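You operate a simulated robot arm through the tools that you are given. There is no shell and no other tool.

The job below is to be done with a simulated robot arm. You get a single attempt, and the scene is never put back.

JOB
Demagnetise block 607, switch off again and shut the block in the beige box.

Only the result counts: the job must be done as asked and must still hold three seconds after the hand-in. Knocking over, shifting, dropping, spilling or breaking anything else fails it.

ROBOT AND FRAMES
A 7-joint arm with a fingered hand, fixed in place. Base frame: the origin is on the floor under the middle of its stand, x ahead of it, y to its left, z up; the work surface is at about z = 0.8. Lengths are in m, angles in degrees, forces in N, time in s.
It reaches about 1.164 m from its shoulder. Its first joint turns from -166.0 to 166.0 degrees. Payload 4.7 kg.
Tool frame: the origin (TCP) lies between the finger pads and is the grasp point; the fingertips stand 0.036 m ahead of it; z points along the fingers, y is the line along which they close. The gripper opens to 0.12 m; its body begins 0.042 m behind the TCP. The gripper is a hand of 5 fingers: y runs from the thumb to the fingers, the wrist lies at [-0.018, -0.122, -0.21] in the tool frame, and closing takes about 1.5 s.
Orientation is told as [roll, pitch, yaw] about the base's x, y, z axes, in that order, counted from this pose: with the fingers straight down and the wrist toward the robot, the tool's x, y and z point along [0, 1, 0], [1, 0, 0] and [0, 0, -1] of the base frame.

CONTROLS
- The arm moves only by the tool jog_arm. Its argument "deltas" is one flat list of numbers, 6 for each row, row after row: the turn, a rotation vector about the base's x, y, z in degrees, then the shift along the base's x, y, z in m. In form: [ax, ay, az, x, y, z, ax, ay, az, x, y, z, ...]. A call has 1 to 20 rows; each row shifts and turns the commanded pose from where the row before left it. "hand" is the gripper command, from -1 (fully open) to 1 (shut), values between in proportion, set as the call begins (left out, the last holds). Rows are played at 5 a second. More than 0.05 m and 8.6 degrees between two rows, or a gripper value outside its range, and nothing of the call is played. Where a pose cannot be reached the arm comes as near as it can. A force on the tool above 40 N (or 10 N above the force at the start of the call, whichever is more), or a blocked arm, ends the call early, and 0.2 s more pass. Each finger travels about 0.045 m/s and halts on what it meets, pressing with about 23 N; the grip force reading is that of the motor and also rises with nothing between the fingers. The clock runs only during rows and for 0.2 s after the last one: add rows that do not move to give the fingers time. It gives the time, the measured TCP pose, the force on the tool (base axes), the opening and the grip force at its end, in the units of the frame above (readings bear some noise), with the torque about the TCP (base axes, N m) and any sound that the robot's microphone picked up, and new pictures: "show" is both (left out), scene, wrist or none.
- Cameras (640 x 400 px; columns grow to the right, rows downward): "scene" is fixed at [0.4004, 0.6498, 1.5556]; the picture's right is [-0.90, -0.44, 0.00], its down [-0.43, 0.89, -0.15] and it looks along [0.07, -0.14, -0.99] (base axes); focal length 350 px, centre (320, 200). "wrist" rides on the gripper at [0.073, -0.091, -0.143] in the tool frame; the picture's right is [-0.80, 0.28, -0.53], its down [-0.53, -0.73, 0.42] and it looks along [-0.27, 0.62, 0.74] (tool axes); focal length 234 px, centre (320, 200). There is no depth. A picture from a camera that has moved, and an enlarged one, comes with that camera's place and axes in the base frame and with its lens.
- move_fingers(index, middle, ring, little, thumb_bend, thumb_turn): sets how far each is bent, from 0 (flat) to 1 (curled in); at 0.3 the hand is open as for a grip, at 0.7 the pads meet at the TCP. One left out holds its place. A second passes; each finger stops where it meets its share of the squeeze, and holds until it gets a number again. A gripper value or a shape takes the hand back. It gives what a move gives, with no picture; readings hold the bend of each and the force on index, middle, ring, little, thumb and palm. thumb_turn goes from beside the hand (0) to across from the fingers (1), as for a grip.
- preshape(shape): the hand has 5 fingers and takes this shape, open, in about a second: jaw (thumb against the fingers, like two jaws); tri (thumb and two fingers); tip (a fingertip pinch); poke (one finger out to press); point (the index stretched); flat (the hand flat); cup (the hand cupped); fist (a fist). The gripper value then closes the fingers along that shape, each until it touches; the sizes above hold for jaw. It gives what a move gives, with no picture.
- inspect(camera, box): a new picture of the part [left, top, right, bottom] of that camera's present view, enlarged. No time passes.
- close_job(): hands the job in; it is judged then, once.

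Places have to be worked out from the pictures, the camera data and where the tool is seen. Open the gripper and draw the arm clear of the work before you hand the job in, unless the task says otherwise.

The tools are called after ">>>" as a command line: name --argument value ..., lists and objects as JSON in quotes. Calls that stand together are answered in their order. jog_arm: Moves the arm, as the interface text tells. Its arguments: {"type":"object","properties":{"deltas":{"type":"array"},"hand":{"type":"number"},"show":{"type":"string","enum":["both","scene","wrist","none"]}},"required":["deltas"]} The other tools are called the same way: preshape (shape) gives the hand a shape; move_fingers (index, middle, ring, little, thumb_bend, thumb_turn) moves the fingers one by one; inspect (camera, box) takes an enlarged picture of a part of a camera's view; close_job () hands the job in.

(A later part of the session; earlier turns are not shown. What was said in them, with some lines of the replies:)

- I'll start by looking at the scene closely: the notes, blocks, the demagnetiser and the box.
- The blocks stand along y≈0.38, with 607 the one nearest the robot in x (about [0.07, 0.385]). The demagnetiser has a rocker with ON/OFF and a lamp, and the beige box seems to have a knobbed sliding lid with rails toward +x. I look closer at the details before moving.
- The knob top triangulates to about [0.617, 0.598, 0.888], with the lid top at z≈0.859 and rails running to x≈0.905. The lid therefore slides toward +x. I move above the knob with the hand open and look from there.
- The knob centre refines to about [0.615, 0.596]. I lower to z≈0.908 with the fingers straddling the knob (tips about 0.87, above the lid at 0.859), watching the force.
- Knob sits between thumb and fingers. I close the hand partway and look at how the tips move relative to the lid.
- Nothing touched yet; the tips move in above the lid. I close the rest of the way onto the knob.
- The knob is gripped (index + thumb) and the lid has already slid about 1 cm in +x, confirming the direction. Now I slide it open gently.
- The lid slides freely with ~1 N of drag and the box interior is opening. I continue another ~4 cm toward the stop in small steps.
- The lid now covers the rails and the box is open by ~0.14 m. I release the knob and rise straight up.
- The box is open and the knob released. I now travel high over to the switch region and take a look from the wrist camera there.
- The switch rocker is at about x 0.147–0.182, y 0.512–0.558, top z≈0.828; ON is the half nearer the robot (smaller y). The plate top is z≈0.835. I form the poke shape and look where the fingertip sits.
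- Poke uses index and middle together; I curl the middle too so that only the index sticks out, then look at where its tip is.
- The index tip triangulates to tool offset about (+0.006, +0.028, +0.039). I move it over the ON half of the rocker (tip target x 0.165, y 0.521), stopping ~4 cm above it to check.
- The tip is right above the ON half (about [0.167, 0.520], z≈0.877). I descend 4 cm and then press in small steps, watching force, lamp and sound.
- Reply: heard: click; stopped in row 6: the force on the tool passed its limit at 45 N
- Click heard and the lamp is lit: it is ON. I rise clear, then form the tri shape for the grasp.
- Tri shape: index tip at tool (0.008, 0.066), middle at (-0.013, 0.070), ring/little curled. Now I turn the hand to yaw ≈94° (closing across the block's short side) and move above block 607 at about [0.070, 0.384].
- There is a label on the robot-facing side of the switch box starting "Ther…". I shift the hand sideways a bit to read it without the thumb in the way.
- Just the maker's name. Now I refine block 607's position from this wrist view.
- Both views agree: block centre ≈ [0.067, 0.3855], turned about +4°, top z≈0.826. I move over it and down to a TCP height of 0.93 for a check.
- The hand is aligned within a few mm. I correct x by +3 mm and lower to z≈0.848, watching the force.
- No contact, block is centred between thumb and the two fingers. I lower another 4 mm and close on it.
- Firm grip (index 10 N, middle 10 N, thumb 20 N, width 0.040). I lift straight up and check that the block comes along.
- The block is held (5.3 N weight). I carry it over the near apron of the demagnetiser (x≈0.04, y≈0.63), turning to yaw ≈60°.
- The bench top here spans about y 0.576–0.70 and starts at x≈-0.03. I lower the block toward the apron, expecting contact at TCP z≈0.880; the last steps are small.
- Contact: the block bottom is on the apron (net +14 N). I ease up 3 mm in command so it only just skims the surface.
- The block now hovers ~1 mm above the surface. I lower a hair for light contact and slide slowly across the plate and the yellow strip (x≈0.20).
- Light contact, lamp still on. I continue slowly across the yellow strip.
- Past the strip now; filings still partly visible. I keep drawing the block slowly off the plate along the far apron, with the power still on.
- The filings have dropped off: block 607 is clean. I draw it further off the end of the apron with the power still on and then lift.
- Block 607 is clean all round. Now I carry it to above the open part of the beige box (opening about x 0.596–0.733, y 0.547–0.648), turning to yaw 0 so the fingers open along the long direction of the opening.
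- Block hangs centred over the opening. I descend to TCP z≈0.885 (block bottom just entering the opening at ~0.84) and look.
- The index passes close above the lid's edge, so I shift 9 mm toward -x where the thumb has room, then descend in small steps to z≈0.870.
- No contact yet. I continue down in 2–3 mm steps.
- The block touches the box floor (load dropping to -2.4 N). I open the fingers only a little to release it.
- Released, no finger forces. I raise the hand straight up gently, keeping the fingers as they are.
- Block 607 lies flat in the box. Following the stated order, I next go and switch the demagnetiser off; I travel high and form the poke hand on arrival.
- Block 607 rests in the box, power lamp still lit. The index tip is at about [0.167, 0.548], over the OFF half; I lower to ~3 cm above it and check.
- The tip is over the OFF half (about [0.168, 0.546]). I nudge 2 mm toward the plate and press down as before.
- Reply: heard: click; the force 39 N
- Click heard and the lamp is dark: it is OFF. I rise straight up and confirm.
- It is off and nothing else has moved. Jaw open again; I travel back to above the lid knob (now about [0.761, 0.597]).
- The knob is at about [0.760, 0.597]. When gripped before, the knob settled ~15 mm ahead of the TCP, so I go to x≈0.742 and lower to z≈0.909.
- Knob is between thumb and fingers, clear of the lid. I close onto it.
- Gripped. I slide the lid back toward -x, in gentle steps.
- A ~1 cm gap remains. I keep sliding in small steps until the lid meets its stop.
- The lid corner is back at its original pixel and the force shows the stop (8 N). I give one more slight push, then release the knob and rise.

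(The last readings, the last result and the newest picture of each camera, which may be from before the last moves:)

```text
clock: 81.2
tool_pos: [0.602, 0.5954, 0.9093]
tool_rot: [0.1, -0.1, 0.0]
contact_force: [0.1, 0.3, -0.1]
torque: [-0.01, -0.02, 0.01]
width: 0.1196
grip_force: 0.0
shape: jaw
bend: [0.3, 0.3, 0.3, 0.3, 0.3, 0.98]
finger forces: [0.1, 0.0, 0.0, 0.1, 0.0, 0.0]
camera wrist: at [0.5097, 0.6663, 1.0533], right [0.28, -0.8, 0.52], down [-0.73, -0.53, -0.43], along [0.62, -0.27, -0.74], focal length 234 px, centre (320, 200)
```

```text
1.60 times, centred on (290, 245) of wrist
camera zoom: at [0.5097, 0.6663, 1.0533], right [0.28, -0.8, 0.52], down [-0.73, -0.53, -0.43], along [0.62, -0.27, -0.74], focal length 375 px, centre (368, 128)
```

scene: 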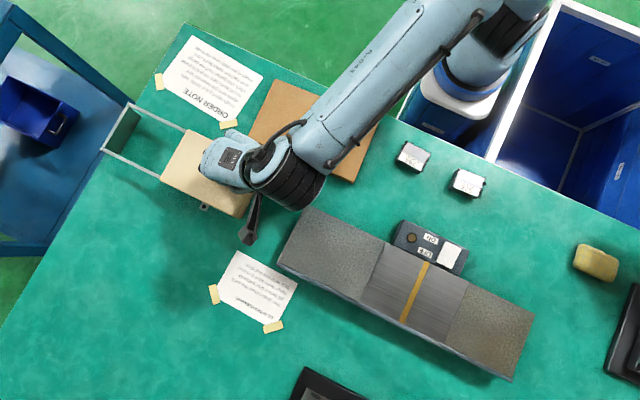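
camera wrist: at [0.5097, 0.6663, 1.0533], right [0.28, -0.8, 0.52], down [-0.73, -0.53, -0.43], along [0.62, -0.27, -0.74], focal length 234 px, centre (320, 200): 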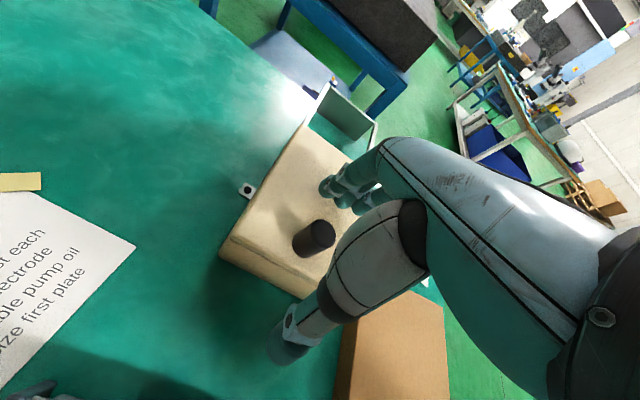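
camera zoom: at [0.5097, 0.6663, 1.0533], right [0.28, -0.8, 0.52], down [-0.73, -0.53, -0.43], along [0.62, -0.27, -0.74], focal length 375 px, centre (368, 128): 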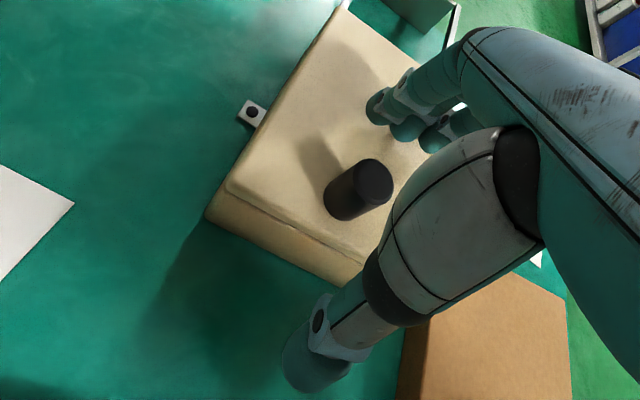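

The lid is shut and the knob is free. I rise straight up and draw the arm clear.

>>> jog_arm --deltas '[0, 0, 0, 0, 0, 0.02, 0, 0, 0, 0, 0, 0.04, 0, 0, 0, 0, 0, 0.04, 0, 0, 0, 0, 0, 0.04, 0, 0, 0, 0, 0, 0.04, 0, 0, 0, -0.03, -0.03, 0.01, 0, 0, 0, -0.03, -0.03, 0, 0, 0, 0, -0.03, -0.03, 0, 0, 0, 0, -0.03, -0.03, 0, 0, 0, 0, -0.03, -0.03, 0, 0, 0, 0, -0.03, -0.03, 0]' --show "both"

>>> inspect --camera "scene" --box '[90, 90, 280, 230]'

>>> inspect --camera "scene" --box '[370, 130, 540, 290]'

>>> inspect --camera "wrist" --box '[150, 70, 330, 220]'

```text
clock: 83.6
tool_pos: [0.4205, 0.4144, 1.0991]
tool_rot: [0.0, -0.1, 0.0]
contact_force: [0.1, -0.1, -2.1]
torque: [-0.04, 0.0, 0.0]
width: 0.1198
grip_force: 0.0
shape: jaw
bend: [0.3, 0.3, 0.3, 0.3, 0.3, 0.98]
finger forces: [0.0, 0.1, 0.0, 0.1, 0.0, 0.0]
camera wrist: at [0.3293, 0.4867, 1.2426], right [0.28, -0.8, 0.53], down [-0.73, -0.53, -0.42], along [0.62, -0.27, -0.74], focal length 234 px, centre (320, 200)
```

scene: 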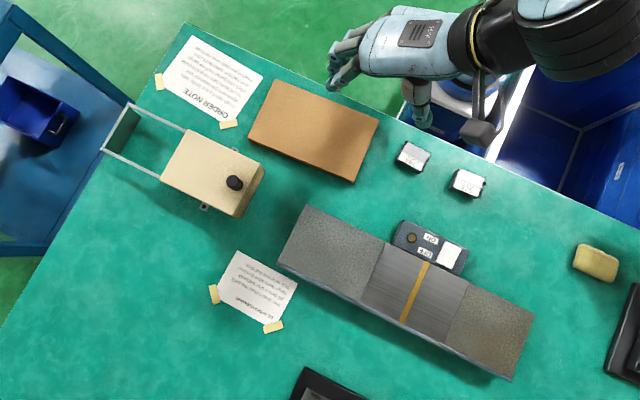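
wrist: 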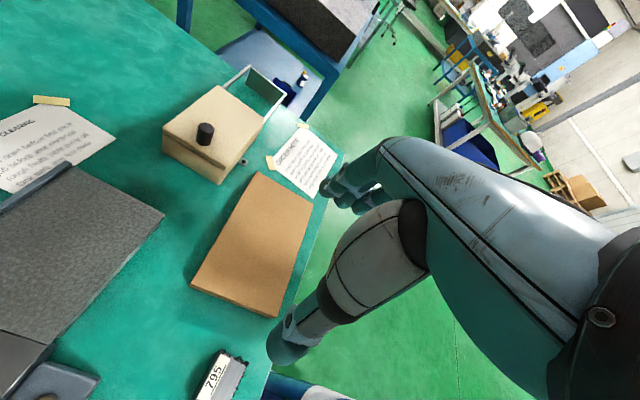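

```text
2.86 times, centred on (185, 160) of scene
camera zoom: at [0.4004, 0.6498, 1.5556], right [-0.9, -0.44, 0.0], down [-0.43, 0.89, -0.15], along [0.07, -0.14, -0.99], focal length 1001 px, centre (706, 314)
```

zoom: 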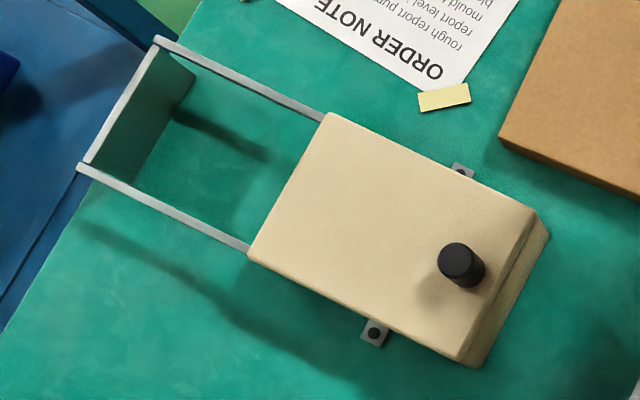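

```text
2.50 times, centred on (455, 210) of scene
camera zoom: at [0.4004, 0.6498, 1.5556], right [-0.9, -0.44, 0.0], down [-0.43, 0.89, -0.15], along [0.07, -0.14, -0.99], focal length 876 px, centre (-18, 175)
```

zoom: 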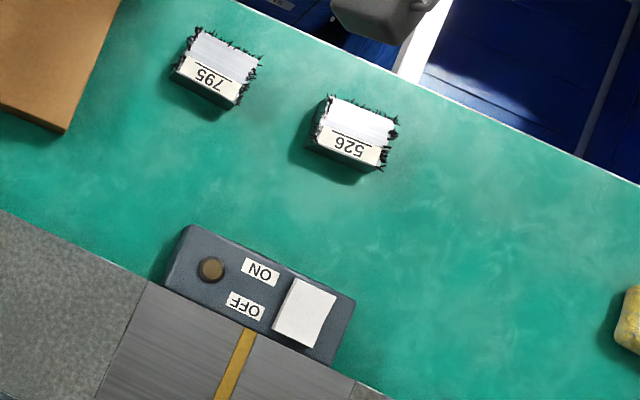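

```text
2.67 times, centred on (240, 145) of wrist
camera zoom: at [0.3293, 0.4867, 1.2426], right [0.28, -0.8, 0.53], down [-0.73, -0.53, -0.42], along [0.62, -0.27, -0.74], focal length 624 px, centre (533, 347)
```

zoom: 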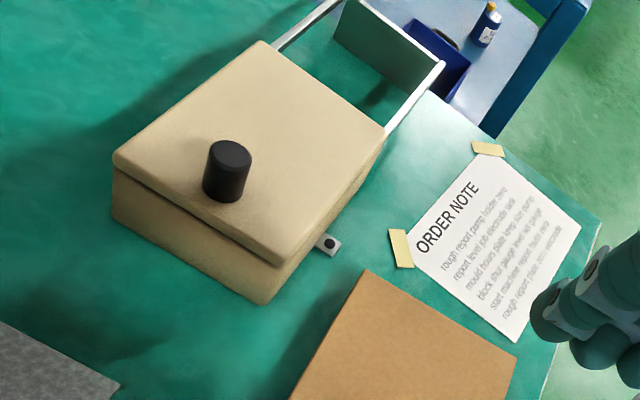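

>>> inspect --camera "scene" --box '[190, 140, 278, 222]'

>>> inspect --camera "wrist" --box '[155, 80, 245, 190]'

```text
4.88 times, centred on (234, 181) of scene
camera zoom: at [0.4004, 0.6498, 1.5556], right [-0.9, -0.44, 0.0], down [-0.43, 0.89, -0.15], along [0.07, -0.14, -0.99], focal length 1709 px, centre (740, 293)
```

zoom: 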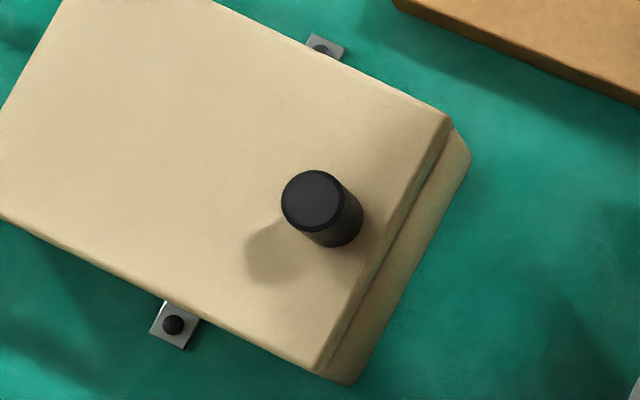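

```text
3.64 times, centred on (200, 135) of wrist
camera zoom: at [0.3293, 0.4867, 1.2426], right [0.28, -0.8, 0.53], down [-0.73, -0.53, -0.42], along [0.62, -0.27, -0.74], focal length 852 px, centre (756, 436)
```

zoom: 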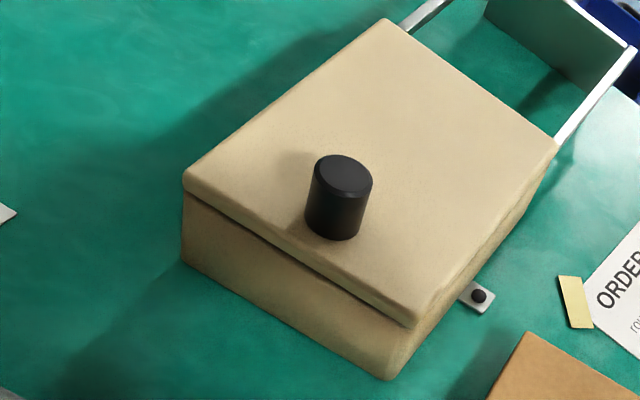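

The lid, knob and corners are pixel-for-pixel where they were when shut at the start. The lamp is dark with the rocker on OFF, blocks 526 and 795 are untouched, the hand is open and the arm is clear. I hand the job in.

>>> close_job

```text
The job is handed in.
```

Block 607 is demagnetised, the demagnetiser is switched off, and the block is shut in the beige box. I've handed the job in; no verdict has come back yet.

- **Demagnetising:** I slid the block slowly across the powered plate and over the yellow strip. The iron filings had dropped off it by the time it was past the plate, and I drew it well clear with the power still on.
- **Switch:** It clicked when I pressed OFF and the lamp went dark. I did this after the block was already in the box, about half a metre from the plate.
- **Box:** The block lies flat on the floor of the box. The lid is pushed back against its stop and, in the camera view, sits exactly where it was at the start.
- **Surroundings:** Blocks 526 and 795 and everything else in view are where they were. The hand is open and the arm is clear of the work.
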